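You operate a simulated robot arm through the tools that you are given. There is no shell and no other tool. Be economical: measure what you need, move in short steps, check, and stop when the job is done.

You are at the controls of a simulated two-armed robot. One attempt, no reset.

JOB
Wipe up the spill on the top of the breakfast bar with the hand towel and put it back.

The check looks at the end state, three seconds after you hand in, the way a careful person would. Anything else that was tipped, shoved, dropped, spilled or broken makes it a failure. Flat cloth is picked up by pressing the open fingertips on it (5 to 10 N) and closing them slowly along it; thin cloth reads only 2 to 8 mm in the jaws.

ROBOT AND FRAMES
Two 7-joint arms with two-finger parallel grippers on one trunk, on a base that drives. Base frame: it is fixed to the floor where the robot stands at the start and does not move with it; the origin is under the middle of the robot, x ahead of it, y to its left, z up. Units: mm, rad, N and s.
The left shoulder is at the start at [60, 143, 919], the right one opposite. Payload 1.57 kg a hand.
The TCP of each hand is the grasp point between the finger pads, 30 mm short of the fingertips. In the tool frame z runs along the fingers and y along their closing line. Largest opening 110 mm; finger width 24, thickness 12; the body of the gripper, 48 by 112 mm, starts 78 mm behind the TCP.
Orientation is that of the tool frame in the base frame, as a unit quaternion [x, y, z, w]. With the fingers straight down and closing along the base's y, the tool's x points along the base's -x, its y along +y and its z along -z.

CONTROLS
- The arms move only by the tool step_arm. It takes "left_deltas", "right_deltas" or both (then of equal length, played together; a hand with none holds still); each is a list that holds one entry, the list of rows, each a list of 7 numbers: the finger opening in mm, from 0 to 110, then the shift along the tool's x, y, z in units of 50 mm (1.0 is 50 mm), then the turn, a rotation vector about the tool's x, y, z in units of 4 degrees (1.0 is 4 degrees). In form: [[[fingers, tx, ty, tz, wx, wy, wz], ...]]. A call has 1 to 10 rows; each row shifts and turns the commanded pose from where the row before left it, along the tool's axes as they then stand. A call with a number of a shift or a turn outside -1 to 1 is refused whole. Rows are played at 5 a second. More than 50 mm and 0.15 rad between two rows, or a gripper value outside its range, and nothing of the call is played. A pose out of reach is approached as far as the arm can. The call stops where the force on the tool passes 40 N (or 10 N more than at its start, if that is more) or the arm is blocked; 0.2 s more then pass. The fingers move at their own pace (about 45 mm/s each) and stop on an object; they squeeze with about 41 N. The grip force told is the motor's: it shows also when the fingers shut on nothing. Time passes only in rows, and 0.2 s behind the last, so rows that do not move let the fingers close. The reply holds the time, the measured pose of the TCP, the force on the tool along the base axes, the opening and the grip force, in the units named above and with some noise, with the torque about the TCP (base axes, N m) and any sound that the robot's microphone picked up.
- Cameras (640 x 400 px; columns grow to the right, rows downward): "scene" is now at [52.8, -11.7, 1541.2]; the picture's right is [-0.14, -0.99, 0.00], its down [-0.64, 0.09, -0.76] and it looks along [0.76, -0.11, -0.64] (base axes); focal length 276 px, centre (320, 200). "left" rides on the left gripper at [70, -16, -141] in its tool frame; the picture's right is [0.23, 0.97, 0.00], its down [-0.85, 0.20, -0.48] and it looks along [-0.47, 0.11, 0.88] (tool axes); focal length 222 px, centre (320, 200). "right" rides on the right gripper at [70, 16, -141] in its tool frame; the picture's right is [-0.23, 0.97, 0.00], its down [-0.86, -0.20, -0.48] and it looks along [-0.47, -0.11, 0.88] (tool axes); focal length 222 px, centre (320, 200). There is no depth. A picture from a camera that has moved, and an enlarged one, comes with that camera's place and axes in the base frame and with its lens.
- snapshot(camera): a new picture of that camera. No time passes.
- raise_lower(by): slides the trunk up (or, below 0, down) by that many mm; the arms and the scene camera ride with it, the base frame stays. It gives what a move gives, with no picture.
- drive_base(legs): drives the robot by 1 to 6 legs, each [ahead, left, turn to the left] in mm, mm and rad, along the robot's own axes; the way and the turn of a leg run together, so that a leg with both is an arc; at most 1500 mm and 3.142 rad a leg. The arms and the cameras ride along, it lands a little off, and it stops where it bumps. It gives what a move gives.
- aim_head(pan, tilt): turns the head with the scene camera to pan (to the left, within 1.501 rad either way) and tilt (down, from -0.506 to 1.204), counted from straight ahead of the robot. It gives what a move gives.
- zoom(camera, box): a new picture of the part [left, top, right, bottom] of that camera's present view, enlarged. No time passes.
- sign_off(): hands the job in; it is judged then, once.

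Work in short steps. Places have to be worked out from the pictures, the camera data and where the tool is seen: move nearer, look again, correct. Check each grasp and each placing, and mend what went wrong. You have 120 turns and 108 pictures in all, those below and enlarged ones among them. Open the grippers and draw the arms clear of the work before you hand the job in, unless the task says otherwise; then end with one line.

The tools are called by a JSON object that holds its "method" and its "body". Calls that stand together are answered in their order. step_arm: Moves the arms, as the interface text tells. Its arguments: {"type":"object","properties":{"left_deltas":{"type":"array","items":{"type":"array","items":{"type":"array","items":{"type":"number"}}}},"right_deltas":{"type":"array","items":{"type":"array","items":{"type":"array","items":{"type":"number"}}}}},"required":[]} The other tools are called the same way: raise_lower (by) slides the trunk up or down; drive_base (legs) drives the base; aim_head (pan, tilt) turns the head that bears the scene camera; snapshot (camera) takes a picture; zoom (camera, box) takes an enlarged picture of a part of a camera's view; sign_off () hands the job in.

At the start:

```text
clock: 0.0
left_eef_pos: [456.8, 65.3, 1060.5]
left_tcp_rot: [0.0, 1.0, 0.0, -0.001]
left_ft_force: [-0.2, 0.2, 0.4]
left_torque: [-0.02, 0.01, -0.04]
left_gripper_width: 109.8
left_grasp_force: 0.1
right_eef_pos: [398.1, -351.1, 1091.5]
right_tcp_rot: [-0.001, 1.0, 0.0, 0.0]
right_ft_force: [-0.5, -0.2, 0.4]
right_torque: [0.06, 0.03, 0.02]
right_gripper_width: 109.7
right_grasp_force: 0.0
trunk travel left (down, up): [-517.0, 73.0]
robot x, y, heading: [0.4, -0.0, 0.002]
head pan, tilt: [-0.14, 0.7]
```

scene: 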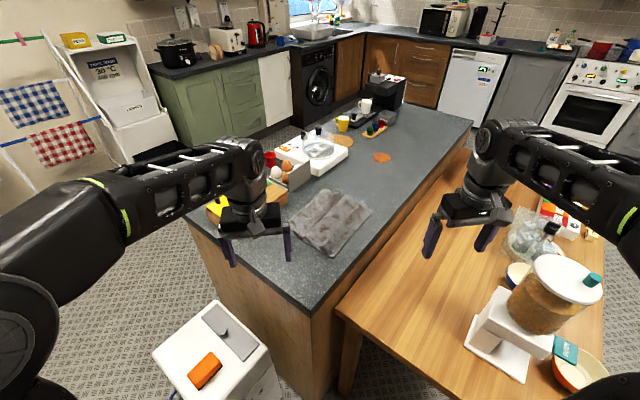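
right: 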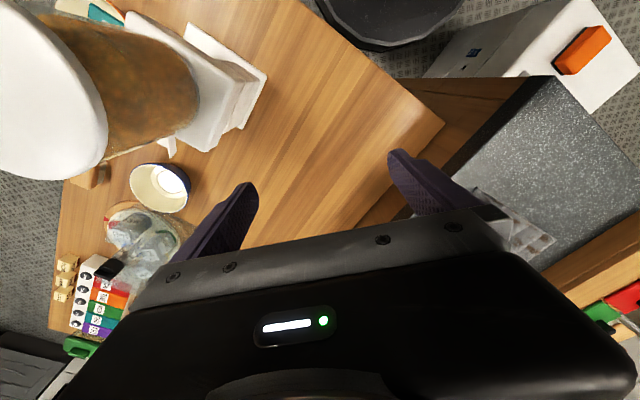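
left: 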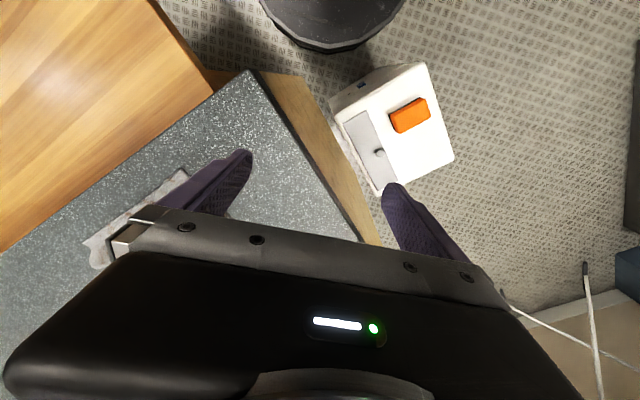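

I see a grey island top with a grey towel near its near end and brownish patches further back. I zoom to identify them.

{"method": "zoom", "body": {"camera": "scene", "box": [260, 80, 480, 217]}}

{"method": "zoom", "body": {"camera": "scene", "box": [190, 130, 420, 274]}}

{"method": "zoom", "body": {"camera": "scene", "box": [0, 0, 260, 163]}}

```text
2.91 times, centred on (370, 148) of scene
camera zoom: at [52.8, -11.7, 1541.2], right [-0.14, -0.99, 0.0], down [-0.64, 0.09, -0.76], along [0.76, -0.11, -0.64], focal length 804 px, centre (174, 350)
```

zoom: 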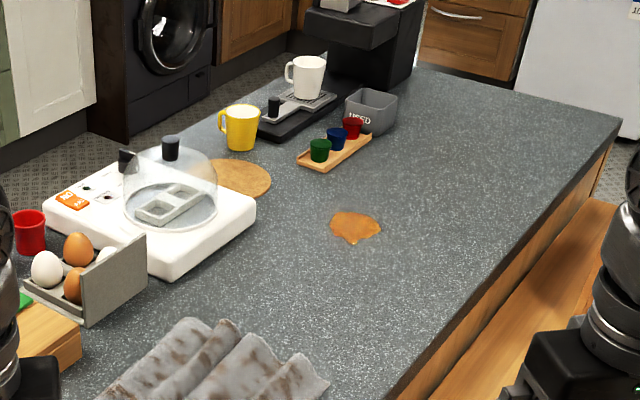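

```text
2.78 times, centred on (305, 202) of scene
camera zoom: at [52.8, -11.7, 1541.2], right [-0.14, -0.99, 0.0], down [-0.64, 0.09, -0.76], along [0.76, -0.11, -0.64], focal length 768 px, centre (362, 194)
```

zoom: 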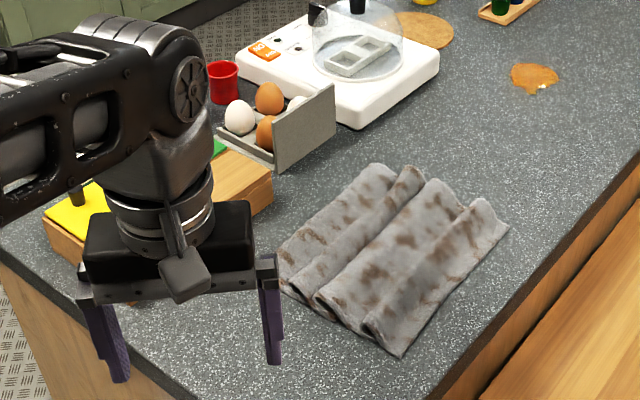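

```text
2.45 times, centred on (130, 82) of scene
camera zoom: at [52.8, -11.7, 1541.2], right [-0.14, -0.99, 0.0], down [-0.64, 0.09, -0.76], along [0.76, -0.11, -0.64], focal length 678 px, centre (786, 491)
```

zoom: 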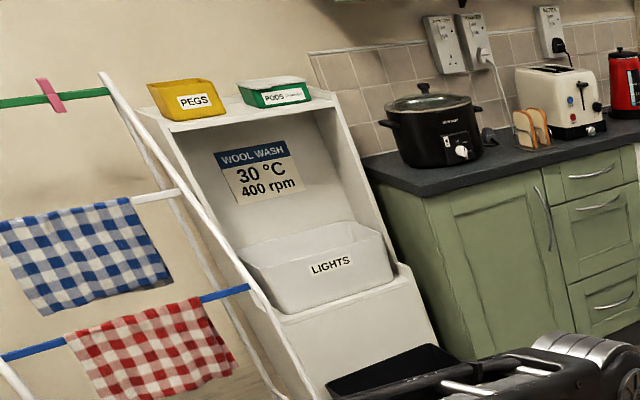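

The spill is on the island; the grey cloth there looks stained, and there are checked cloths on a rack. I look around for labels and other candidate towels.

{"method": "aim_head", "body": {"pan": 1.0, "tilt": 0.5}}

{"method": "snapshot", "body": {"camera": "scene"}}

{"method": "aim_head", "body": {"pan": -1.0, "tilt": 0.6}}

{"method": "snapshot", "body": {"camera": "scene"}}

{"method": "aim_head", "body": {"pan": 0.0, "tilt": 0.2}}

{"method": "snapshot", "body": {"camera": "scene"}}

```text
clock: 1.4
left_eef_pos: [456.2, 66.1, 1060.6]
left_tcp_rot: [0.0, 1.0, 0.0, 0.0]
left_ft_force: [0.6, 0.1, 0.2]
left_torque: [0.02, 0.0, -0.01]
left_gripper_width: 110.1
left_grasp_force: 0.1
right_eef_pos: [398.7, -351.5, 1091.7]
right_tcp_rot: [0.0, 1.0, 0.0, 0.001]
right_ft_force: [-0.8, 0.3, 0.4]
right_torque: [-0.02, 0.0, 0.0]
right_gripper_width: 110.0
right_grasp_force: 0.1
trunk travel left (down, up): [-517.0, 73.0]
robot x, y, heading: [-1.8, -0.7, -0.001]
head pan, tilt: [1.0, 0.499]
```

```text
101 pictures are left
camera scene: at [17.9, 76.6, 1559.0], right [0.84, -0.54, 0.0], down [-0.26, -0.4, -0.88], along [0.47, 0.74, -0.48], focal length 276 px, centre (320, 200)
```

scene: 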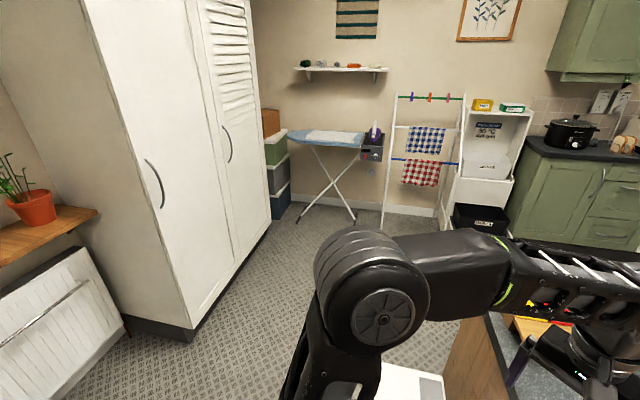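

```text
clock: 3.3
left_eef_pos: [456.1, 64.9, 1059.1]
left_tcp_rot: [0.0, 1.0, 0.0, 0.0]
left_ft_force: [-0.9, -0.4, 0.1]
left_torque: [0.01, 0.01, 0.05]
left_gripper_width: 110.3
left_grasp_force: 0.0
right_eef_pos: [399.4, -351.5, 1092.5]
right_tcp_rot: [-0.001, 1.0, 0.0, 0.0]
right_ft_force: [0.1, -0.5, -0.4]
right_torque: [-0.01, 0.03, -0.01]
right_gripper_width: 110.0
right_grasp_force: 0.1
trunk travel left (down, up): [-517.0, 73.0]
robot x, y, heading: [-0.9, 0.7, -0.0]
head pan, tilt: [-1.0, 0.6]
```

```text
100 pictures are left
camera scene: at [16.5, -74.3, 1549.9], right [-0.84, -0.54, 0.0], down [-0.31, 0.48, -0.83], along [0.45, -0.69, -0.56], focal length 276 px, centre (320, 200)
```

scene: 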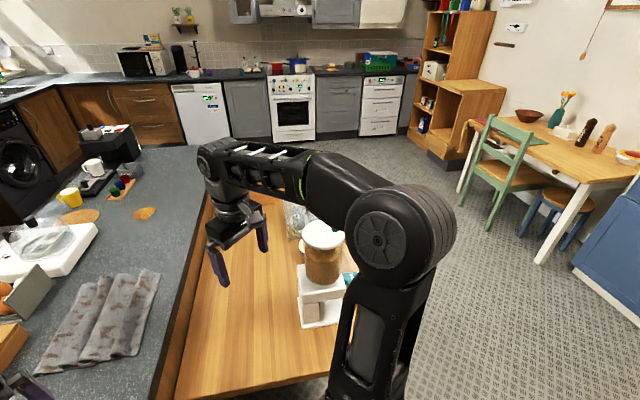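

```text
clock: 4.6
left_eef_pos: [457.0, 64.5, 1060.0]
left_tcp_rot: [0.0, 1.0, 0.0, 0.0]
left_ft_force: [0.0, 0.0, 0.3]
left_torque: [0.01, 0.02, -0.03]
left_gripper_width: 110.2
left_grasp_force: 0.0
right_eef_pos: [399.1, -352.9, 1091.8]
right_tcp_rot: [-0.001, 1.0, 0.0, 0.0]
right_ft_force: [0.8, 0.2, 0.1]
right_torque: [0.0, 0.02, 0.0]
right_gripper_width: 110.1
right_grasp_force: 0.1
trunk travel left (down, up): [-517.0, 73.0]
robot x, y, heading: [0.5, 2.2, -0.004]
head pan, tilt: [0.0, 0.201]
```

```text
99 pictures are left
camera scene: at [61.9, 0.0, 1586.6], right [0.0, -1.0, 0.0], down [-0.2, 0.0, -0.98], along [0.98, 0.0, -0.2], focal length 276 px, centre (320, 200)
```

scene: 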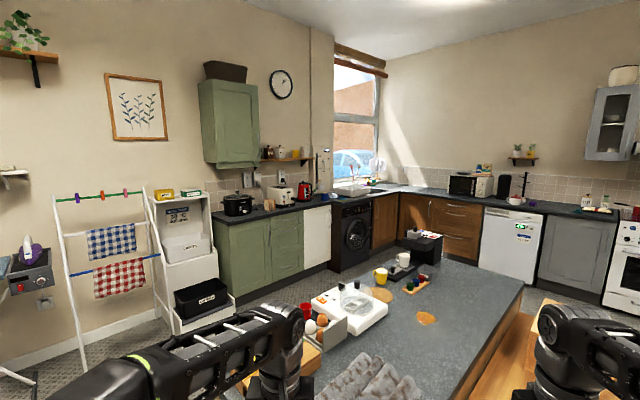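

The grey folded cloth on the island is the only hand-towel-like thing near; its centre is about (745,-150), and the spill about (1118,-456). I look straight down to judge the base's clearance and see the towel.

{"method": "aim_head", "body": {"pan": 0.0, "tilt": 1.2}}

{"method": "snapshot", "body": {"camera": "scene"}}

```text
clock: 5.8
left_eef_pos: [456.6, 66.0, 1059.6]
left_tcp_rot: [0.0, 1.0, -0.001, -0.001]
left_ft_force: [-0.9, 0.0, 0.4]
left_torque: [-0.04, 0.01, -0.02]
left_gripper_width: 110.3
left_grasp_force: 0.0
right_eef_pos: [399.3, -352.0, 1091.7]
right_tcp_rot: [0.0, 1.0, 0.0, 0.0]
right_ft_force: [-0.3, -0.1, -0.1]
right_torque: [0.01, 0.0, 0.0]
right_gripper_width: 110.0
right_grasp_force: 0.1
trunk travel left (down, up): [-517.0, 73.0]
robot x, y, heading: [-1.0, -0.3, 0.002]
head pan, tilt: [0.0, 1.201]
```

```text
98 pictures are left
camera scene: at [24.7, 0.0, 1505.3], right [0.0, -1.0, 0.0], down [-0.93, 0.0, -0.36], along [0.36, 0.0, -0.93], focal length 276 px, centre (320, 200)
```

scene: 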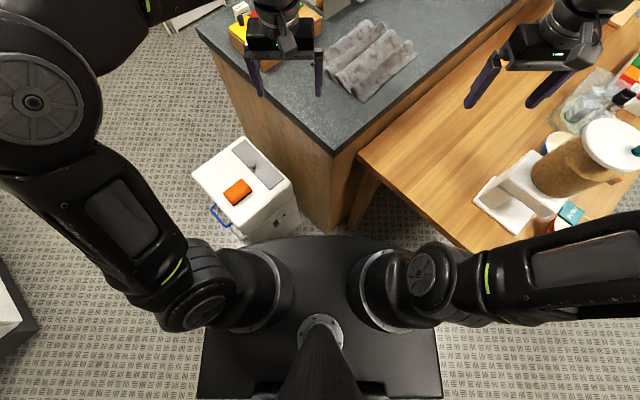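

Base front is close to the bin and island, so I stay put. I raise the trunk for reach, then move the right hand over the towel (left hand moves aside).

{"method": "raise_lower", "body": {"by": 70}}

{"method": "step_arm", "body": {"right_deltas": [[[110, -0.7, 0.54, 0, 0, 0, 0], [110, -0.7, 0.54, 0, 0, 0, 0], [110, -0.7, 0.54, 0, 0, 0, 0], [110, -0.7, 0.54, 0, 0, 0, 0], [110, -0.7, 0.54, 0, 0, 0, 0], [110, -0.7, 0.54, 0, 0, 0, 0], [110, -0.7, 0.54, 0, 0, 0, 0], [110, -0.7, 0.54, 0, 0, 0, 0]]], "left_deltas": [[[110, 0.3, 0.6, 0, 0, 0, 0], [110, 0.3, 0.6, 0, 0, 0, 0], [110, 0.3, 0.6, 0, 0, 0, 0], [110, 0.3, 0.6, 0, 0, 0, 0], [110, 0, 0, 0, 0, 0, 0], [110, 0, 0, 0, 0, 0, 0], [110, 0, 0, 0, 0, 0, 0], [110, 0, 0, 0, 0, 0, 0]]]}}

{"method": "step_arm", "body": {"right_deltas": [[[110, 0, 0, 0, 0, 0, 1], [110, 0, 0, 0, 0, 0, 1], [110, 0, 0, 0, 0, 0, 1], [110, 0, 0, 0, 0, 0, 1], [110, 0, 0, 0, 0, 0, 1], [110, 0, 0, 0, 0, 0, 1], [110, 0, 0, 0, 0, 0, 1], [110, 0, 0, 0, 0, 0, 1], [110, 0, 0, 0, 0, 0, 1], [110, 0, 0, 0, 0, 0, 1]]]}}

{"method": "snapshot", "body": {"camera": "right"}}

{"method": "snapshot", "body": {"camera": "scene"}}

```text
clock: 6.9
left_eef_pos: [457.1, 64.9, 1130.3]
left_tcp_rot: [-0.001, 1.0, 0.001, -0.001]
left_ft_force: [-0.1, -0.1, 0.7]
left_torque: [-0.01, 0.0, -0.01]
left_gripper_width: 109.7
left_grasp_force: 0.0
right_eef_pos: [400.0, -352.0, 1161.4]
right_tcp_rot: [0.0, 1.0, 0.0, 0.001]
right_ft_force: [-0.7, 0.0, 0.0]
right_torque: [0.02, 0.02, -0.02]
right_gripper_width: 110.2
right_grasp_force: 0.1
trunk travel left (down, up): [-587.0, 3.0]
robot x, y, heading: [1.2, 0.5, 0.005]
head pan, tilt: [0.0, 1.201]
```

```text
clock: 8.7
left_eef_pos: [396.4, 185.3, 1131.4]
left_tcp_rot: [0.001, 1.0, 0.0, 0.0]
left_ft_force: [-0.2, -0.4, 0.2]
left_torque: [0.01, 0.02, -0.02]
left_gripper_width: 110.2
left_grasp_force: 0.1
right_eef_pos: [522.9, -258.3, 1160.9]
right_tcp_rot: [0.001, 1.0, 0.0, 0.001]
right_ft_force: [0.4, 0.3, 0.1]
right_torque: [0.01, 0.0, 0.02]
right_gripper_width: 110.0
right_grasp_force: 0.0
right hand out of reach, approached as far as the arm can: row 4, 5, 6, 7, 8
trunk travel left (down, up): [-587.0, 3.0]
robot x, y, heading: [-0.4, -1.9, -0.003]
head pan, tilt: [0.0, 1.201]
```

```text
clock: 10.9
left_eef_pos: [396.1, 184.2, 1129.5]
left_tcp_rot: [-0.001, 1.0, 0.0, 0.0]
left_ft_force: [0.3, -0.1, 0.5]
left_torque: [0.0, 0.0, -0.03]
left_gripper_width: 109.9
left_grasp_force: 0.1
right_eef_pos: [522.0, -257.5, 1160.8]
right_tcp_rot: [0.343, 0.939, 0.0, 0.001]
right_ft_force: [0.1, -0.5, 0.2]
right_torque: [0.04, 0.02, 0.02]
right_gripper_width: 110.1
right_grasp_force: 0.2
trunk travel left (down, up): [-587.0, 3.0]
robot x, y, heading: [0.9, 0.3, 0.001]
head pan, tilt: [0.0, 1.201]
```

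```text
97 pictures are left
camera right: at [477.5, -201.3, 1300.7], right [0.8, 0.6, 0.0], down [0.53, -0.7, 0.48], along [0.29, -0.38, -0.88], focal length 222 px, centre (320, 200)
```

right: 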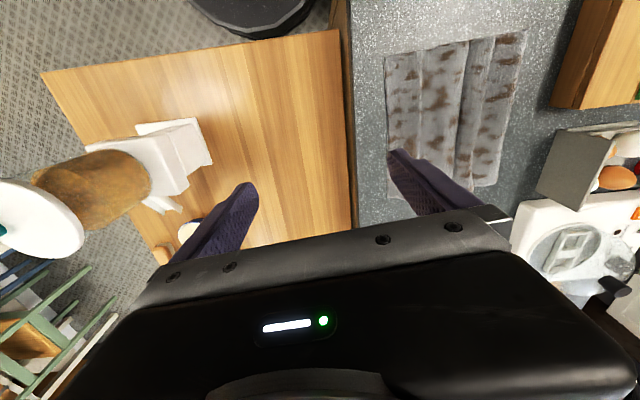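

```text
96 pictures are left
camera scene: at [24.6, 0.1, 1575.3], right [0.0, -1.0, 0.0], down [-0.93, 0.0, -0.36], along [0.36, 0.0, -0.93], focal length 276 px, centre (320, 200)
```

scene: 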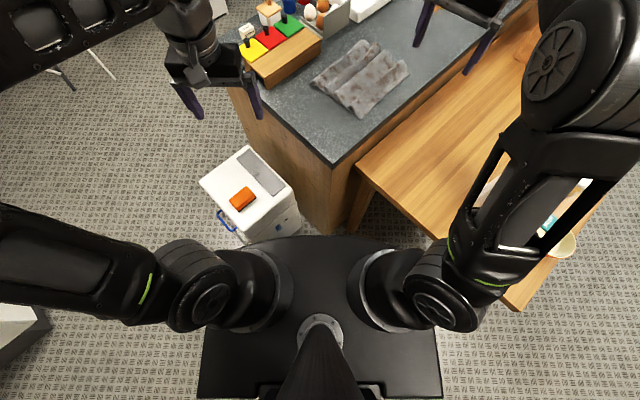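

The reach at this height is short (reach improves lower). I step down by 150 mm and finish the yaw, and see which base pose the command is counted from.

{"method": "step_arm", "body": {"right_deltas": [[[110, 0, 0, 0.8, 0, 0, 1], [110, 0, 0, 0.8, 0, 0, 0], [110, 0, 0, 0.8, 0, 0, 0]]]}}

```text
clock: 11.7
left_eef_pos: [396.6, 185.5, 1131.2]
left_tcp_rot: [0.0, 1.0, 0.0, 0.0]
left_ft_force: [-0.2, 0.3, -0.4]
left_torque: [0.04, 0.02, -0.01]
left_gripper_width: 110.1
left_grasp_force: 0.1
right_eef_pos: [524.4, -258.4, 1040.7]
right_tcp_rot: [0.374, 0.927, 0.0, 0.0]
right_ft_force: [-0.1, -0.7, 0.1]
right_torque: [-0.01, 0.0, 0.0]
right_gripper_width: 110.0
right_grasp_force: 0.1
trunk travel left (down, up): [-587.0, 3.0]
robot x, y, heading: [-1.9, 0.7, 0.003]
head pan, tilt: [0.0, 1.201]
```

Commands count from the reached pose. Now I move in over the towel with a gentle descent.

{"method": "step_arm", "body": {"right_deltas": [[[110, -0.1, 0.69, 0.27, 0, 0, 0], [110, -0.1, 0.69, 0.27, 0, 0, 0], [110, -0.1, 0.69, 0.27, 0, 0, 0], [110, -0.1, 0.69, 0.27, 0, 0, 0], [110, -0.1, 0.69, 0.27, 0, 0, 0], [110, -0.1, 0.69, 0.27, 0, 0, 0]]]}}

{"method": "snapshot", "body": {"camera": "right"}}

{"method": "snapshot", "body": {"camera": "scene"}}

```text
clock: 13.1
left_eef_pos: [397.3, 184.4, 1129.7]
left_tcp_rot: [0.0, 1.0, -0.001, 0.0]
left_ft_force: [1.2, 0.4, -0.4]
left_torque: [-0.04, 0.0, -0.02]
left_gripper_width: 110.0
left_grasp_force: 0.1
right_eef_pos: [688.9, -129.6, 959.4]
right_tcp_rot: [0.375, 0.927, -0.001, -0.002]
right_ft_force: [0.0, -0.4, -0.3]
right_torque: [0.03, -0.02, 0.0]
right_gripper_width: 110.0
right_grasp_force: 0.1
trunk travel left (down, up): [-587.0, 3.0]
robot x, y, heading: [-0.6, 2.4, 0.002]
head pan, tilt: [0.0, 1.201]
```

```text
95 pictures are left
camera right: at [647.8, -70.4, 1099.4], right [0.84, 0.54, 0.0], down [0.48, -0.74, 0.48], along [0.26, -0.4, -0.88], focal length 222 px, centre (320, 200)
```

right: 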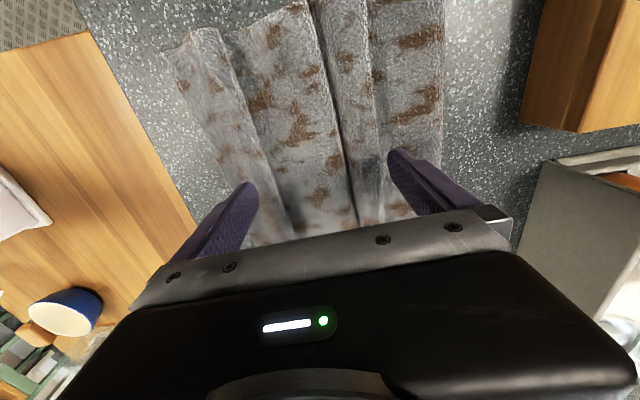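

```text
94 pictures are left
camera scene: at [26.0, 0.4, 1575.3], right [0.0, -1.0, 0.0], down [-0.93, 0.0, -0.36], along [0.36, 0.0, -0.93], focal length 276 px, centre (320, 200)
```

scene: 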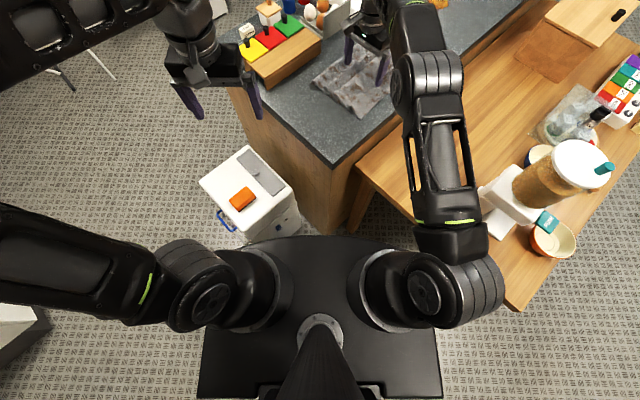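

The hand straddles the towel. I zoom to see the folds between the fingers.

{"method": "zoom", "body": {"camera": "right", "box": [160, 40, 480, 240]}}

```text
2.00 times, centred on (320, 140) of right
camera zoom: at [647.8, -70.4, 1099.4], right [0.84, 0.54, 0.0], down [0.48, -0.74, 0.48], along [0.26, -0.4, -0.88], focal length 444 px, centre (320, 320)
```

zoom: 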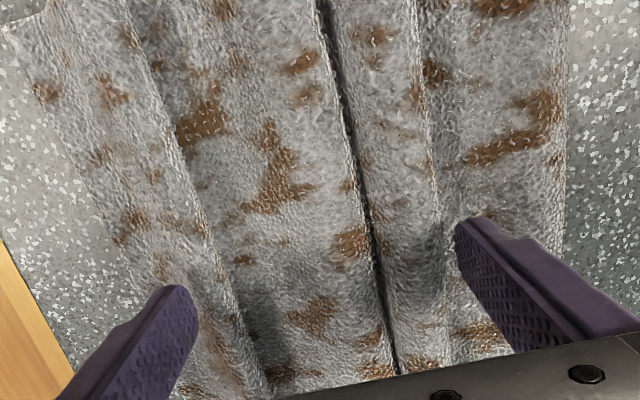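

The fingers span the middle three folds. I descend 45 mm, then in small steps watching the force.

{"method": "step_arm", "body": {"right_deltas": [[[110, 0, 0, 0.3, 0, 0, 0], [110, 0, 0, 0.3, 0, 0, 0], [110, 0, 0, 0.3, 0, 0, 0]]]}}

{"method": "step_arm", "body": {"right_deltas": [[[110, 0, 0, 0.1, 0, 0, 0], [110, 0, 0, 0.1, 0, 0, 0]]]}}

```text
clock: 13.8
left_eef_pos: [395.6, 186.1, 1130.3]
left_tcp_rot: [0.0, 1.0, 0.0, 0.0]
left_ft_force: [0.5, 0.7, -0.3]
left_torque: [-0.02, 0.1, 0.01]
left_gripper_width: 110.1
left_grasp_force: 0.1
right_eef_pos: [691.2, -130.6, 935.8]
right_tcp_rot: [0.375, 0.927, 0.003, 0.007]
right_ft_force: [-6.6, 1.6, 25.4]
right_torque: [-1.01, 1.3, -0.27]
right_gripper_width: 110.2
right_grasp_force: 0.0
trunk travel left (down, up): [-587.0, 3.0]
robot x, y, heading: [-0.8, -4.0, -0.0]
head pan, tilt: [0.0, 1.201]
stopped in row 3 (right hand): the force on the tool passed its limit (the readings are from after the stop); the commanded pose is now the measured one
```

```text
clock: 14.3
left_eef_pos: [396.0, 186.5, 1129.5]
left_tcp_rot: [-0.001, 1.0, 0.001, 0.001]
left_ft_force: [0.1, 0.8, 0.3]
left_torque: [0.03, 0.05, -0.01]
left_gripper_width: 109.9
left_grasp_force: 0.1
right_eef_pos: [693.2, -129.2, 937.1]
right_tcp_rot: [0.374, 0.927, 0.004, 0.013]
right_ft_force: [-5.1, 0.3, 22.8]
right_torque: [-0.83, 1.13, -0.26]
right_gripper_width: 110.0
right_grasp_force: 0.1
trunk travel left (down, up): [-587.0, 3.0]
robot x, y, heading: [0.3, 1.3, 0.001]
head pan, tilt: [0.0, 1.201]
stopped in row 2 (right hand): the force on the tool passed its limit (the readings are from after the stop); the commanded pose is now the measured one
```

Contact came early (tips at z≈906) on the near-side finger. I back off 8 mm and look.

{"method": "step_arm", "body": {"right_deltas": [[[110, 0, 0, -0.2, 0, 0, 0]]]}}

{"method": "snapshot", "body": {"camera": "right"}}

{"method": "aim_head", "body": {"pan": -0.15, "tilt": 0.8}}

{"method": "zoom", "body": {"camera": "scene", "box": [240, 100, 460, 237]}}

{"method": "snapshot", "body": {"camera": "left"}}

```text
clock: 14.7
left_eef_pos: [396.8, 185.8, 1129.6]
left_tcp_rot: [0.0, 1.0, 0.001, -0.001]
left_ft_force: [-0.2, 0.1, -0.4]
left_torque: [0.0, 0.0, 0.0]
left_gripper_width: 109.9
left_grasp_force: 0.1
right_eef_pos: [693.0, -130.5, 941.4]
right_tcp_rot: [0.374, 0.927, 0.002, 0.01]
right_ft_force: [-0.2, -0.2, -0.1]
right_torque: [-0.02, 0.07, -0.03]
right_gripper_width: 110.1
right_grasp_force: 0.0
trunk travel left (down, up): [-587.0, 3.0]
robot x, y, heading: [2.2, -0.0, -0.005]
head pan, tilt: [0.0, 1.201]
```

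```text
92 pictures are left
camera right: at [649.3, -71.8, 1080.2], right [0.84, 0.54, 0.02], down [0.47, -0.74, 0.49], along [0.28, -0.4, -0.87], focal length 222 px, centre (320, 200)
```

right: 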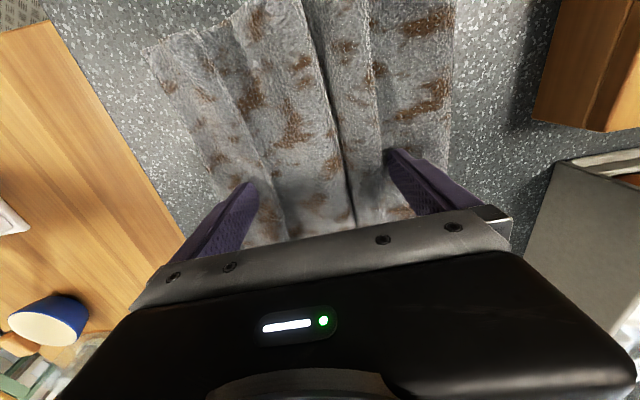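

```text
clock: 15.6
left_eef_pos: [396.9, 185.6, 1129.2]
left_tcp_rot: [-0.001, 1.0, 0.0, 0.0]
left_ft_force: [-0.1, 0.0, 0.4]
left_torque: [0.0, -0.02, 0.01]
left_gripper_width: 109.7
left_grasp_force: 0.1
right_eef_pos: [693.5, -131.4, 942.0]
right_tcp_rot: [0.374, 0.927, 0.004, 0.011]
right_ft_force: [-0.5, -0.3, 0.0]
right_torque: [-0.01, -0.01, 0.01]
right_gripper_width: 109.9
right_grasp_force: 0.0
trunk travel left (down, up): [-587.0, 3.0]
robot x, y, heading: [-0.8, 0.3, -0.0]
head pan, tilt: [-0.15, 0.799]
```

```text
2.91 times, centred on (350, 168) of scene
camera zoom: at [48.5, -11.9, 1602.9], right [-0.15, -0.99, 0.0], down [-0.71, 0.11, -0.7], along [0.69, -0.1, -0.72], focal length 804 px, centre (233, 292)
```

zoom: 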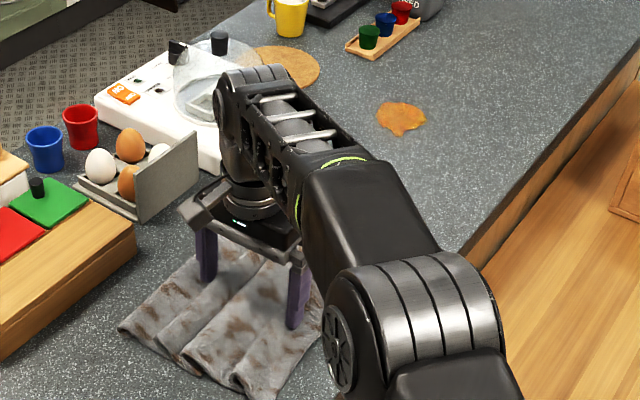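

```text
90 pictures are left
camera left: at [325.6, 168.0, 1271.0], right [-0.23, 0.97, 0.0], down [0.85, 0.2, 0.48], along [0.47, 0.11, -0.88], focal length 222 px, centre (320, 200)
```

left: 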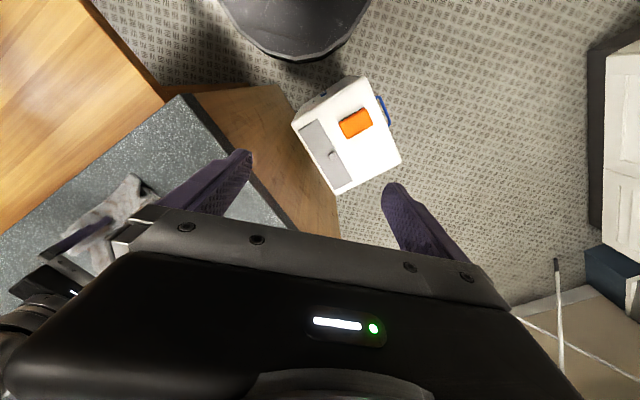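

Triangulating the towel corner between views suggests the top is nearer z≈890–900 than 859, so the tips were simply on a ridge. I narrow the fingers to 60 and step down gently.

{"method": "step_arm", "body": {"right_deltas": [[[60, 0, 0, 0, 0, 0, 0], [60, 0, 0, 0, 0, 0, 0], [60, 0, 0, 0, 0, 0, 0], [60, 0, 0, 0.05, 0, 0, 0], [60, 0, 0, 0.05, 0, 0, 0]]]}}

{"method": "snapshot", "body": {"camera": "right"}}

```text
clock: 16.8
left_eef_pos: [395.8, 186.0, 1130.7]
left_tcp_rot: [0.0, 1.0, -0.001, 0.0]
left_ft_force: [-0.1, 0.9, -0.3]
left_torque: [0.01, 0.0, 0.03]
left_gripper_width: 109.9
left_grasp_force: 0.1
right_eef_pos: [693.2, -130.5, 939.0]
right_tcp_rot: [0.374, 0.927, 0.004, 0.012]
right_ft_force: [0.7, 0.8, 6.3]
right_torque: [-0.08, 0.04, 0.08]
right_gripper_width: 60.5
right_grasp_force: 0.4
trunk travel left (down, up): [-587.0, 3.0]
robot x, y, heading: [-1.2, -0.7, -0.002]
head pan, tilt: [-0.15, 0.799]
```

```text
89 pictures are left
camera right: at [649.0, -71.3, 1078.2], right [0.84, 0.54, 0.02], down [0.47, -0.74, 0.49], along [0.28, -0.4, -0.87], focal length 222 px, centre (320, 200)
```

right: 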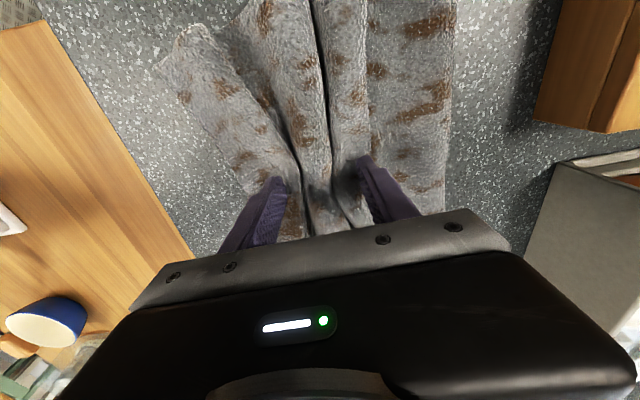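

Both fingers now bear (6.3 N, small torque) and the cloth bunches between them. I close slowly.

{"method": "step_arm", "body": {"right_deltas": [[[54, 0, 0, 0, 0, 0, 0], [48, 0, 0, 0, 0, 0, 0], [42, 0, 0, 0, 0, 0, 0], [36, 0, 0, 0, 0, 0, 0], [30, 0, 0, 0, 0, 0, 0], [24, 0, 0, 0, 0, 0, 0], [18, 0, 0, 0, 0, 0, 0], [12, 0, 0, 0, 0, 0, 0], [6, 0, 0, 0, 0, 0, 0], [0, 0, 0, 0, 0, 0, 0]]]}}

{"method": "snapshot", "body": {"camera": "right"}}

```text
clock: 18.9
left_eef_pos: [394.9, 184.6, 1130.1]
left_tcp_rot: [0.001, 1.0, 0.0, 0.001]
left_ft_force: [0.1, 0.6, 0.6]
left_torque: [0.04, -0.03, -0.01]
left_gripper_width: 109.9
left_grasp_force: 0.0
right_eef_pos: [693.3, -131.2, 939.4]
right_tcp_rot: [0.375, 0.927, 0.005, 0.012]
right_ft_force: [-1.6, -1.9, 17.3]
right_torque: [-0.2, 0.01, 0.0]
right_gripper_width: 15.1
right_grasp_force: 31.3
trunk travel left (down, up): [-587.0, 3.0]
robot x, y, heading: [-0.1, 1.2, -0.006]
head pan, tilt: [-0.15, 0.799]
```

```text
88 pictures are left
camera right: at [647.9, -71.8, 1078.8], right [0.84, 0.54, 0.02], down [0.46, -0.74, 0.49], along [0.28, -0.4, -0.87], focal length 222 px, centre (320, 200)
```

right: 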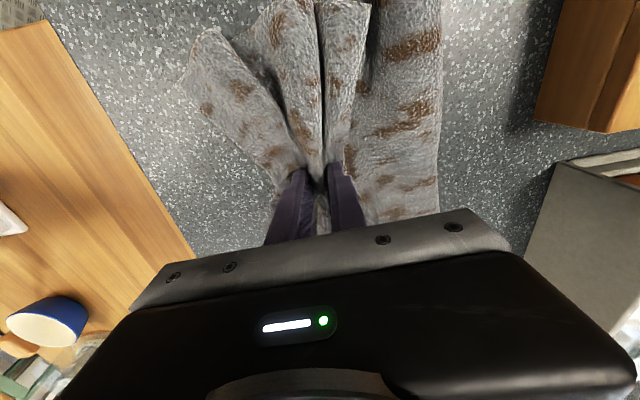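

Gripped at 15 mm with 31 N. I lift while pulling slightly back.

{"method": "step_arm", "body": {"right_deltas": [[[0, 0.17, -0.17, -0.48, 0, 0, 0], [0, 0.17, -0.17, -0.48, 0, 0, 0], [0, 0.17, -0.17, -0.48, 0, 0, 0], [0, 0.17, -0.17, -0.48, 0, 0, 0], [0, 0.17, -0.17, -0.48, 0, 0, 0]]]}}

{"method": "snapshot", "body": {"camera": "scene"}}

{"method": "snapshot", "body": {"camera": "right"}}

```text
clock: 20.1
left_eef_pos: [396.0, 185.7, 1130.2]
left_tcp_rot: [0.0, 1.0, 0.0, 0.0]
left_ft_force: [0.0, 0.1, -0.4]
left_torque: [-0.01, -0.02, -0.03]
left_gripper_width: 110.1
left_grasp_force: 0.1
right_eef_pos: [630.1, -131.5, 1057.7]
right_tcp_rot: [0.375, 0.927, 0.004, 0.011]
right_ft_force: [0.0, -0.1, -0.8]
right_torque: [0.01, -0.05, -0.01]
right_gripper_width: 14.8
right_grasp_force: 30.6
trunk travel left (down, up): [-587.0, 3.0]
robot x, y, heading: [-1.2, 0.3, 0.004]
head pan, tilt: [-0.15, 0.799]
```

```text
87 pictures are left
camera scene: at [47.8, -12.0, 1603.0], right [-0.15, -0.99, 0.0], down [-0.71, 0.11, -0.7], along [0.69, -0.1, -0.72], focal length 276 px, centre (320, 200)
```

scene: 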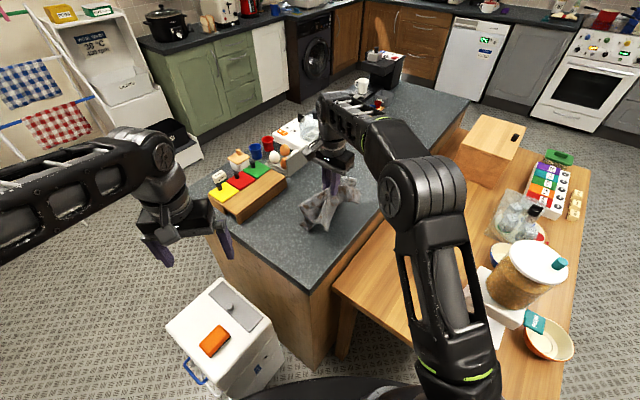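

```text
86 pictures are left
camera right: at [585.7, -72.3, 1196.7], right [0.84, 0.54, 0.02], down [0.47, -0.74, 0.49], along [0.28, -0.4, -0.87], focal length 222 px, centre (320, 200)
```

right: 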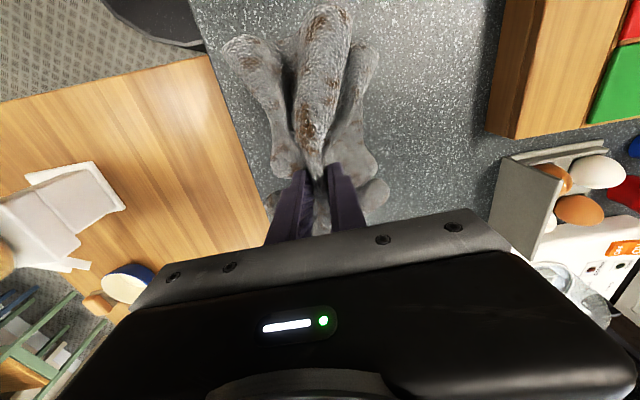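

Towel is firmly held. I raise and retract it for driving, and check what lies to the left and rear.

{"method": "step_arm", "body": {"right_deltas": [[[0, 0.47, -0.45, -0.4, 0, 0, 0], [0, 0.47, -0.45, -0.4, 0, 0, 0], [0, 0.47, -0.45, -0.4, 0, 0, 0], [0, 0.47, -0.45, -0.4, 0, 0, 0]]]}}

{"method": "aim_head", "body": {"pan": 1.5, "tilt": 0.6}}

{"method": "snapshot", "body": {"camera": "scene"}}

{"method": "aim_head", "body": {"pan": 0.5, "tilt": 0.75}}

{"method": "snapshot", "body": {"camera": "scene"}}

```text
clock: 21.1
left_eef_pos: [396.9, 185.6, 1130.3]
left_tcp_rot: [0.001, 1.0, 0.0, 0.001]
left_ft_force: [-0.5, -0.3, -0.1]
left_torque: [0.02, -0.03, -0.01]
left_gripper_width: 110.0
left_grasp_force: 0.1
right_eef_pos: [497.9, -131.3, 1133.6]
right_tcp_rot: [0.375, 0.927, 0.004, 0.012]
right_ft_force: [0.3, -0.7, -1.1]
right_torque: [0.05, -0.01, -0.05]
right_gripper_width: 15.0
right_grasp_force: 30.9
trunk travel left (down, up): [-587.0, 3.0]
robot x, y, heading: [3.4, -1.1, 0.003]
head pan, tilt: [-0.15, 0.799]
```

```text
clock: 22.9
left_eef_pos: [395.8, 185.8, 1131.1]
left_tcp_rot: [0.0, 1.0, 0.001, 0.0]
left_ft_force: [0.1, 0.5, 0.0]
left_torque: [-0.02, -0.01, 0.04]
left_gripper_width: 110.1
left_grasp_force: 0.0
right_eef_pos: [499.0, -131.9, 1134.4]
right_tcp_rot: [0.374, 0.927, 0.003, 0.011]
right_ft_force: [0.2, -0.3, -0.5]
right_torque: [0.04, -0.01, -0.03]
right_gripper_width: 15.1
right_grasp_force: 30.9
trunk travel left (down, up): [-587.0, 3.0]
robot x, y, heading: [-0.5, -0.3, -0.003]
head pan, tilt: [1.499, 0.6]
```

```text
85 pictures are left
camera scene: at [-24.8, 88.2, 1619.9], right [1.0, -0.07, 0.0], down [-0.04, -0.56, -0.83], along [0.06, 0.82, -0.56], focal length 276 px, centre (320, 200)
```

scene: 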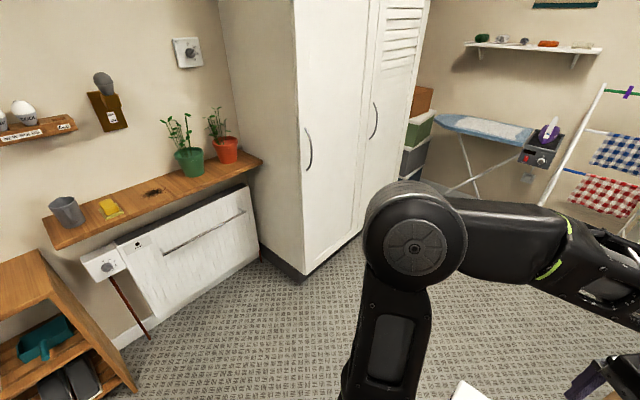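

```text
clock: 24.1
left_eef_pos: [397.0, 185.4, 1131.0]
left_tcp_rot: [0.001, 1.0, 0.0, 0.0]
left_ft_force: [0.2, -0.4, -1.2]
left_torque: [0.01, 0.0, -0.01]
left_gripper_width: 109.7
left_grasp_force: 0.1
right_eef_pos: [498.9, -131.6, 1134.6]
right_tcp_rot: [0.375, 0.927, 0.004, 0.011]
right_ft_force: [-1.0, -0.2, -1.4]
right_torque: [0.02, -0.04, 0.03]
right_gripper_width: 15.2
right_grasp_force: 31.1
trunk travel left (down, up): [-587.0, 3.0]
robot x, y, heading: [2.6, 0.4, -0.0]
head pan, tilt: [0.499, 0.75]
```

```text
84 pictures are left
camera scene: at [41.6, 39.8, 1607.0], right [0.48, -0.88, 0.0], down [-0.6, -0.33, -0.73], along [0.64, 0.35, -0.68], focal length 276 px, centre (320, 200)
```

scene: 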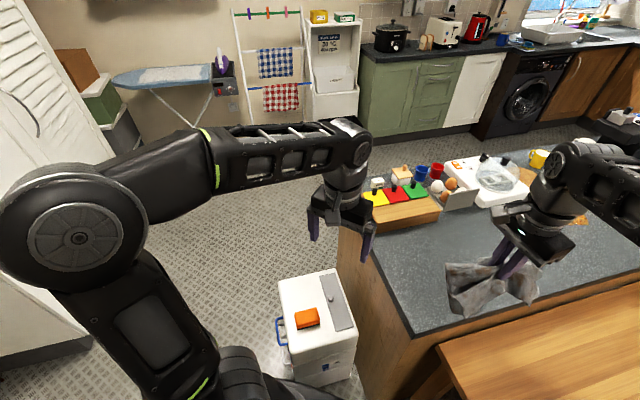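

Open floor lies ahead-left. I back off, strafe left, go ahead, and then turn in the open area.

{"method": "drive_base", "body": {"legs": [[-200, 0, 0], [0, 850, 0], [500, 0, 0], [0, 0, 2.0], [0, 0, 1.909]]}}

{"method": "aim_head", "body": {"pan": 0.3, "tilt": 0.7}}

{"method": "snapshot", "body": {"camera": "scene"}}

```text
clock: 41.8
left_eef_pos: [145.8, 452.9, 1129.7]
left_tcp_rot: [0.926, 0.379, 0.0, -0.001]
left_ft_force: [0.2, 0.4, 0.6]
left_torque: [0.01, 0.02, 0.0]
left_gripper_width: 110.0
left_grasp_force: 0.0
right_eef_pos: [-149.6, 608.6, 1132.9]
right_tcp_rot: [1.0, 0.005, -0.009, 0.008]
right_ft_force: [0.5, 1.0, -0.6]
right_torque: [0.01, -0.04, -0.31]
right_gripper_width: 13.9
right_grasp_force: 30.0
trunk travel left (down, up): [-587.0, 3.0]
robot x, y, heading: [295.1, 863.5, -2.366]
head pan, tilt: [0.499, 0.75]
```

```text
clock: 42.5
left_eef_pos: [144.2, 454.1, 1130.1]
left_tcp_rot: [0.926, 0.378, 0.0, 0.0]
left_ft_force: [-0.6, -0.5, 0.7]
left_torque: [-0.01, -0.01, -0.02]
left_gripper_width: 109.9
left_grasp_force: 0.1
right_eef_pos: [-149.8, 608.7, 1133.6]
right_tcp_rot: [1.0, 0.004, -0.008, 0.007]
right_ft_force: [0.1, 0.2, -0.2]
right_torque: [0.01, 0.03, -0.29]
right_gripper_width: 13.7
right_grasp_force: 30.0
trunk travel left (down, up): [-587.0, 3.0]
robot x, y, heading: [299.6, 864.7, -2.372]
head pan, tilt: [0.3, 0.7]
```

```text
83 pictures are left
camera scene: at [277.4, 809.8, 1611.2], right [-0.88, 0.47, 0.0], down [0.31, 0.57, -0.76], along [-0.36, -0.67, -0.64], focal length 276 px, centre (320, 200)
```

scene: 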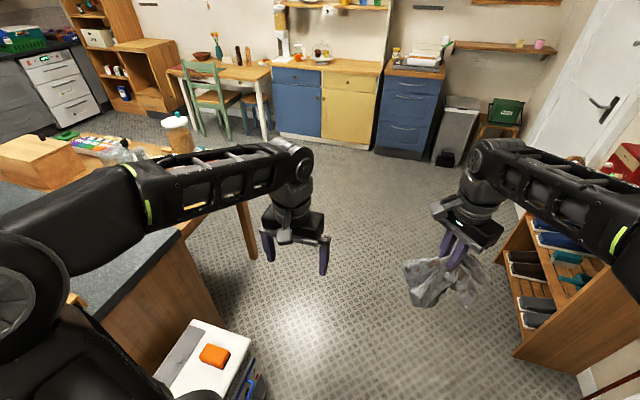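

Turned safely with the towel still held. I back away into the aisle line, and then strafe along it partway.

{"method": "drive_base", "body": {"legs": [[-600, 0, 0], [0, 1000, 0]]}}

{"method": "aim_head", "body": {"pan": 0.5, "tilt": 0.7}}

{"method": "snapshot", "body": {"camera": "scene"}}

```text
clock: 50.6
left_eef_pos: [1266.7, 166.3, 1129.7]
left_tcp_rot: [0.924, 0.381, -0.001, 0.0]
left_ft_force: [-0.8, 0.1, 0.5]
left_torque: [-0.01, 0.03, 0.0]
left_gripper_width: 110.0
left_grasp_force: 0.0
right_eef_pos: [969.7, 319.0, 1134.4]
right_tcp_rot: [1.0, 0.008, -0.009, 0.008]
right_ft_force: [1.2, 0.0, -1.0]
right_torque: [-0.01, -0.02, -0.29]
right_gripper_width: 13.9
right_grasp_force: 30.5
trunk travel left (down, up): [-587.0, 3.0]
robot x, y, heading: [1413.1, 577.7, -2.367]
head pan, tilt: [0.3, 0.7]
```

```text
clock: 51.3
left_eef_pos: [1265.3, 166.6, 1129.6]
left_tcp_rot: [0.924, 0.382, 0.0, 0.0]
left_ft_force: [-0.2, 0.4, 0.0]
left_torque: [0.02, 0.0, 0.02]
left_gripper_width: 109.9
left_grasp_force: 0.0
right_eef_pos: [969.3, 318.8, 1133.7]
right_tcp_rot: [1.0, 0.008, -0.009, 0.008]
right_ft_force: [0.0, -1.1, -0.2]
right_torque: [-0.01, -0.01, -0.33]
right_gripper_width: 14.2
right_grasp_force: 30.4
trunk travel left (down, up): [-587.0, 3.0]
robot x, y, heading: [1413.9, 578.8, -2.356]
head pan, tilt: [0.499, 0.7]
```

```text
82 pictures are left
camera scene: at [1410.6, 517.8, 1611.2], right [-0.96, 0.28, 0.0], down [0.18, 0.62, -0.76], along [-0.22, -0.73, -0.64], focal length 276 px, centre (320, 200)
```

scene: 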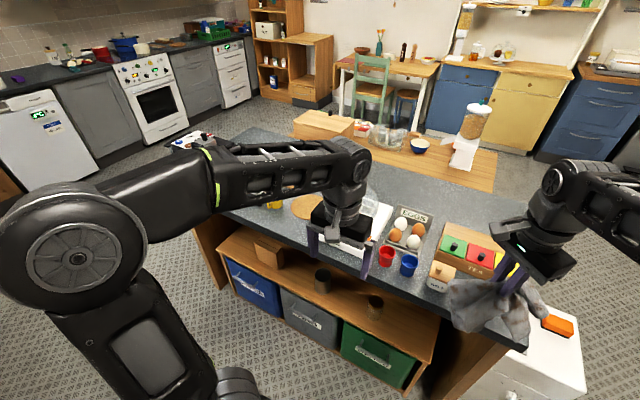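

I tuck the left hand back and continue the strafe to sit abreast of the spill, then look.

{"method": "step_arm", "body": {"left_deltas": [[[110, 0.5, 0.6, 0, 0, 0, 0], [110, 0.5, 0.6, 0, 0, 0, 0], [110, 0.5, 0.6, 0, 0, 0, 0], [110, 0.5, 0.6, 0, 0, 0, 0]]]}}

{"method": "drive_base", "body": {"legs": [[0, 620, 0]]}}

{"method": "aim_head", "body": {"pan": 0.0, "tilt": 0.7}}

{"method": "snapshot", "body": {"camera": "scene"}}

```text
clock: 52.3
left_eef_pos: [1420.9, 151.6, 1130.1]
left_tcp_rot: [0.925, 0.381, 0.0, 0.0]
left_ft_force: [0.8, 0.0, -1.3]
left_torque: [-0.02, -0.02, 0.0]
left_gripper_width: 110.0
left_grasp_force: 0.1
right_eef_pos: [969.6, 319.7, 1135.1]
right_tcp_rot: [1.0, 0.008, -0.008, 0.009]
right_ft_force: [0.2, -0.2, -0.6]
right_torque: [-0.03, 0.01, -0.33]
right_gripper_width: 13.8
right_grasp_force: 30.3
trunk travel left (down, up): [-587.0, 3.0]
robot x, y, heading: [1416.2, 580.5, -2.356]
head pan, tilt: [0.499, 0.7]
```

```text
clock: 55.8
left_eef_pos: [1856.6, -290.9, 1129.4]
left_tcp_rot: [0.925, 0.379, 0.0, -0.001]
left_ft_force: [-1.1, 0.6, 0.1]
left_torque: [0.02, 0.0, 0.0]
left_gripper_width: 110.2
left_grasp_force: 0.0
right_eef_pos: [1405.6, -120.2, 1134.3]
right_tcp_rot: [1.0, 0.005, -0.009, 0.008]
right_ft_force: [-0.3, 0.4, -0.3]
right_torque: [0.0, -0.02, -0.33]
right_gripper_width: 13.9
right_grasp_force: 30.3
trunk travel left (down, up): [-587.0, 3.0]
robot x, y, heading: [1852.8, 137.3, -2.357]
head pan, tilt: [0.499, 0.7]
```

```text
clock: 56.8
left_eef_pos: [1857.1, -291.0, 1129.5]
left_tcp_rot: [0.925, 0.38, -0.001, 0.0]
left_ft_force: [-0.2, -0.5, 0.7]
left_torque: [0.01, 0.03, -0.03]
left_gripper_width: 110.0
left_grasp_force: 0.1
right_eef_pos: [1405.6, -120.1, 1134.2]
right_tcp_rot: [1.0, 0.005, -0.009, 0.008]
right_ft_force: [0.1, -0.5, -0.9]
right_torque: [0.02, -0.03, -0.31]
right_gripper_width: 14.0
right_grasp_force: 29.9
trunk travel left (down, up): [-587.0, 3.0]
robot x, y, heading: [1853.5, 135.0, -2.361]
head pan, tilt: [0.0, 0.7]
```

```text
81 pictures are left
camera scene: at [1812.6, 97.3, 1611.2], right [-0.7, 0.71, 0.0], down [0.46, 0.45, -0.76], along [-0.54, -0.54, -0.64], focal length 276 px, centre (320, 200)
```

scene: 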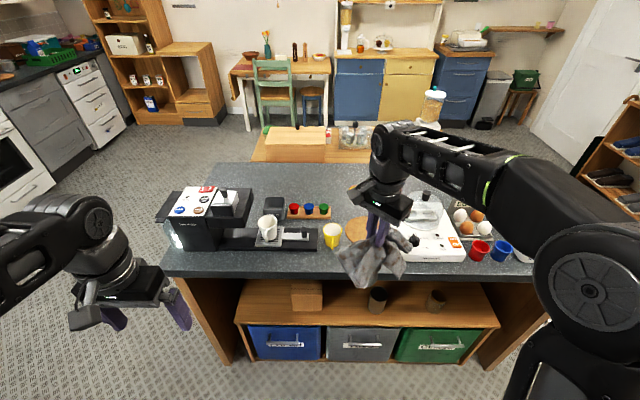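

The spill should be near pixel (354,192), just by the hand; I zoom there.

{"method": "zoom", "body": {"camera": "scene", "box": [240, 150, 480, 300]}}

{"method": "snapshot", "body": {"camera": "right"}}

```text
2.67 times, centred on (360, 225) of scene
camera zoom: at [1812.6, 97.3, 1611.2], right [-0.7, 0.71, 0.0], down [0.46, 0.45, -0.76], along [-0.54, -0.54, -0.64], focal length 737 px, centre (213, 133)
```

zoom: 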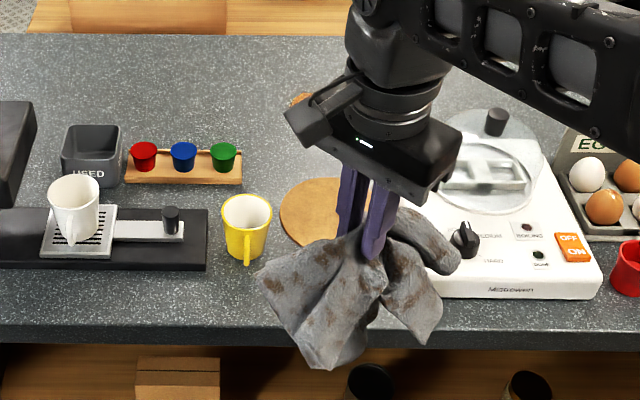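

```text
79 pictures are left
camera right: at [1476.3, -135.2, 1272.9], right [-0.22, -0.98, 0.02], down [-0.85, 0.2, 0.49], along [-0.48, 0.09, -0.87], focal length 222 px, centre (320, 200)
```

right: 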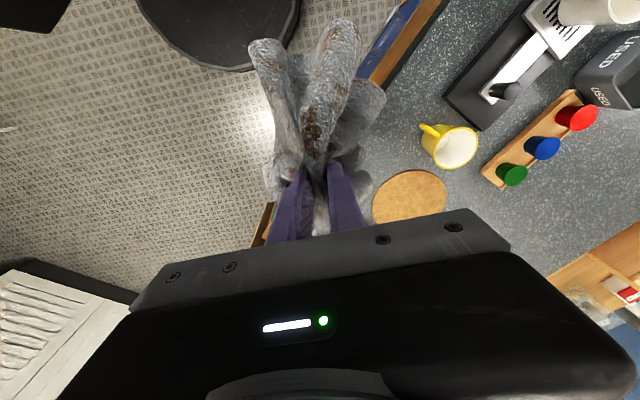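

Combining views, the counter top comes out near z≈900 and the spill near (1045,-431). I lift the towel higher to clear mug and dome.

{"method": "step_arm", "body": {"right_deltas": [[[0, 0.13, -0.13, -0.43, 0, 0, 0], [0, 0.13, -0.13, -0.43, 0, 0, 0], [0, 0.13, -0.13, -0.43, 0, 0, 0]]]}}

{"method": "snapshot", "body": {"camera": "scene"}}

```text
clock: 57.6
left_eef_pos: [1855.7, -290.4, 1131.0]
left_tcp_rot: [0.925, 0.379, 0.0, 0.0]
left_ft_force: [-0.5, -0.1, -0.6]
left_torque: [-0.02, -0.02, 0.04]
left_gripper_width: 109.9
left_grasp_force: 0.0
right_eef_pos: [1419.4, -107.2, 1176.8]
right_tcp_rot: [1.0, 0.005, -0.009, 0.007]
right_ft_force: [-0.3, 0.1, -0.6]
right_torque: [-0.03, -0.01, -0.34]
right_gripper_width: 14.0
right_grasp_force: 30.3
right hand out of reach, approached as far as the arm can: row 3
trunk travel left (down, up): [-587.0, 3.0]
robot x, y, heading: [1852.0, 137.9, -2.365]
head pan, tilt: [0.0, 0.7]
```

```text
78 pictures are left
camera scene: at [1812.1, 97.4, 1611.2], right [-0.7, 0.71, 0.0], down [0.46, 0.45, -0.76], along [-0.54, -0.54, -0.64], focal length 276 px, centre (320, 200)
```

scene: 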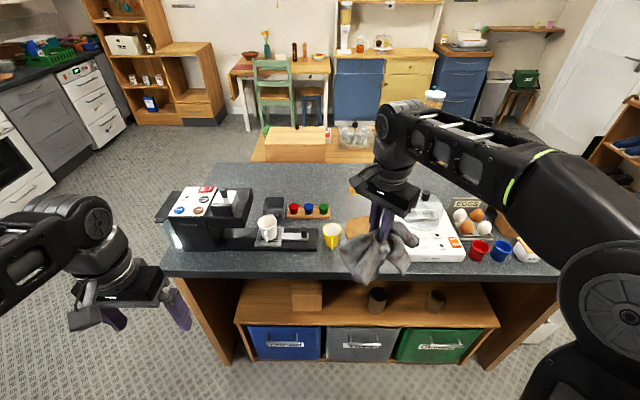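

The towel hangs to ~z 950, so clearance between mug and hotplate is tight. Tilting the tool outward about 32° gains both height and reach; I do that about the TCP.

{"method": "step_arm", "body": {"right_deltas": [[[0, 0, 0, 0, -0.7, -0.71, 0], [0, 0, 0, 0, -0.7, -0.71, 0], [0, 0, 0, 0, -0.7, -0.71, 0], [0, 0, 0, 0, -0.7, -0.71, 0], [0, 0, 0, 0, -0.7, -0.71, 0], [0, 0, 0, 0, -0.7, -0.71, 0], [0, 0, 0, 0, -0.7, -0.71, 0], [0, 0, 0, 0, -0.7, -0.71, 0]]]}}

{"method": "snapshot", "body": {"camera": "scene"}}

```text
clock: 59.4
left_eef_pos: [1856.5, -289.7, 1129.7]
left_tcp_rot: [0.925, 0.38, -0.001, 0.0]
left_ft_force: [-0.4, 0.7, -0.4]
left_torque: [0.02, 0.01, -0.04]
left_gripper_width: 109.9
left_grasp_force: 0.0
right_eef_pos: [1419.6, -106.7, 1177.1]
right_tcp_rot: [0.958, 0.005, -0.204, 0.201]
right_ft_force: [0.3, -0.2, -0.5]
right_torque: [0.27, -0.05, -0.11]
right_gripper_width: 13.8
right_grasp_force: 30.5
trunk travel left (down, up): [-587.0, 3.0]
robot x, y, heading: [1853.5, 135.7, -2.362]
head pan, tilt: [0.0, 0.7]
```

```text
77 pictures are left
camera scene: at [1812.7, 97.8, 1611.3], right [-0.7, 0.71, 0.0], down [0.46, 0.45, -0.77], along [-0.54, -0.54, -0.64], focal length 276 px, centre (320, 200)
```

scene: 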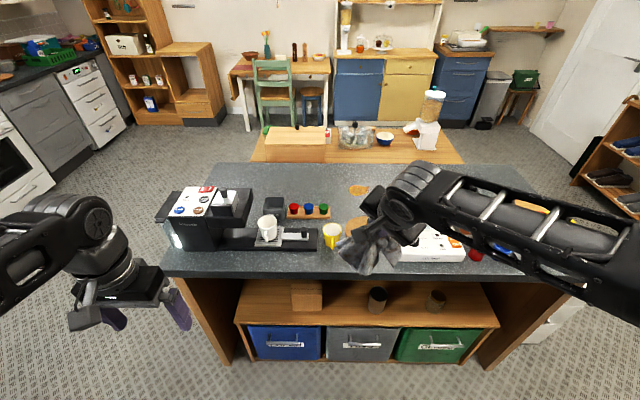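

The spill is now visible; I zoom to pin it down.

{"method": "zoom", "body": {"camera": "scene", "box": [260, 150, 460, 275]}}

```text
3.20 times, centred on (360, 212) of scene
camera zoom: at [1812.7, 97.8, 1611.3], right [-0.7, 0.71, 0.0], down [0.46, 0.45, -0.77], along [-0.54, -0.54, -0.64], focal length 885 px, centre (192, 160)
```

zoom: 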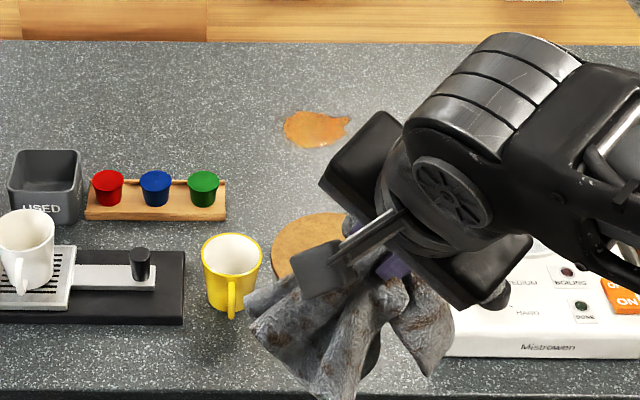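

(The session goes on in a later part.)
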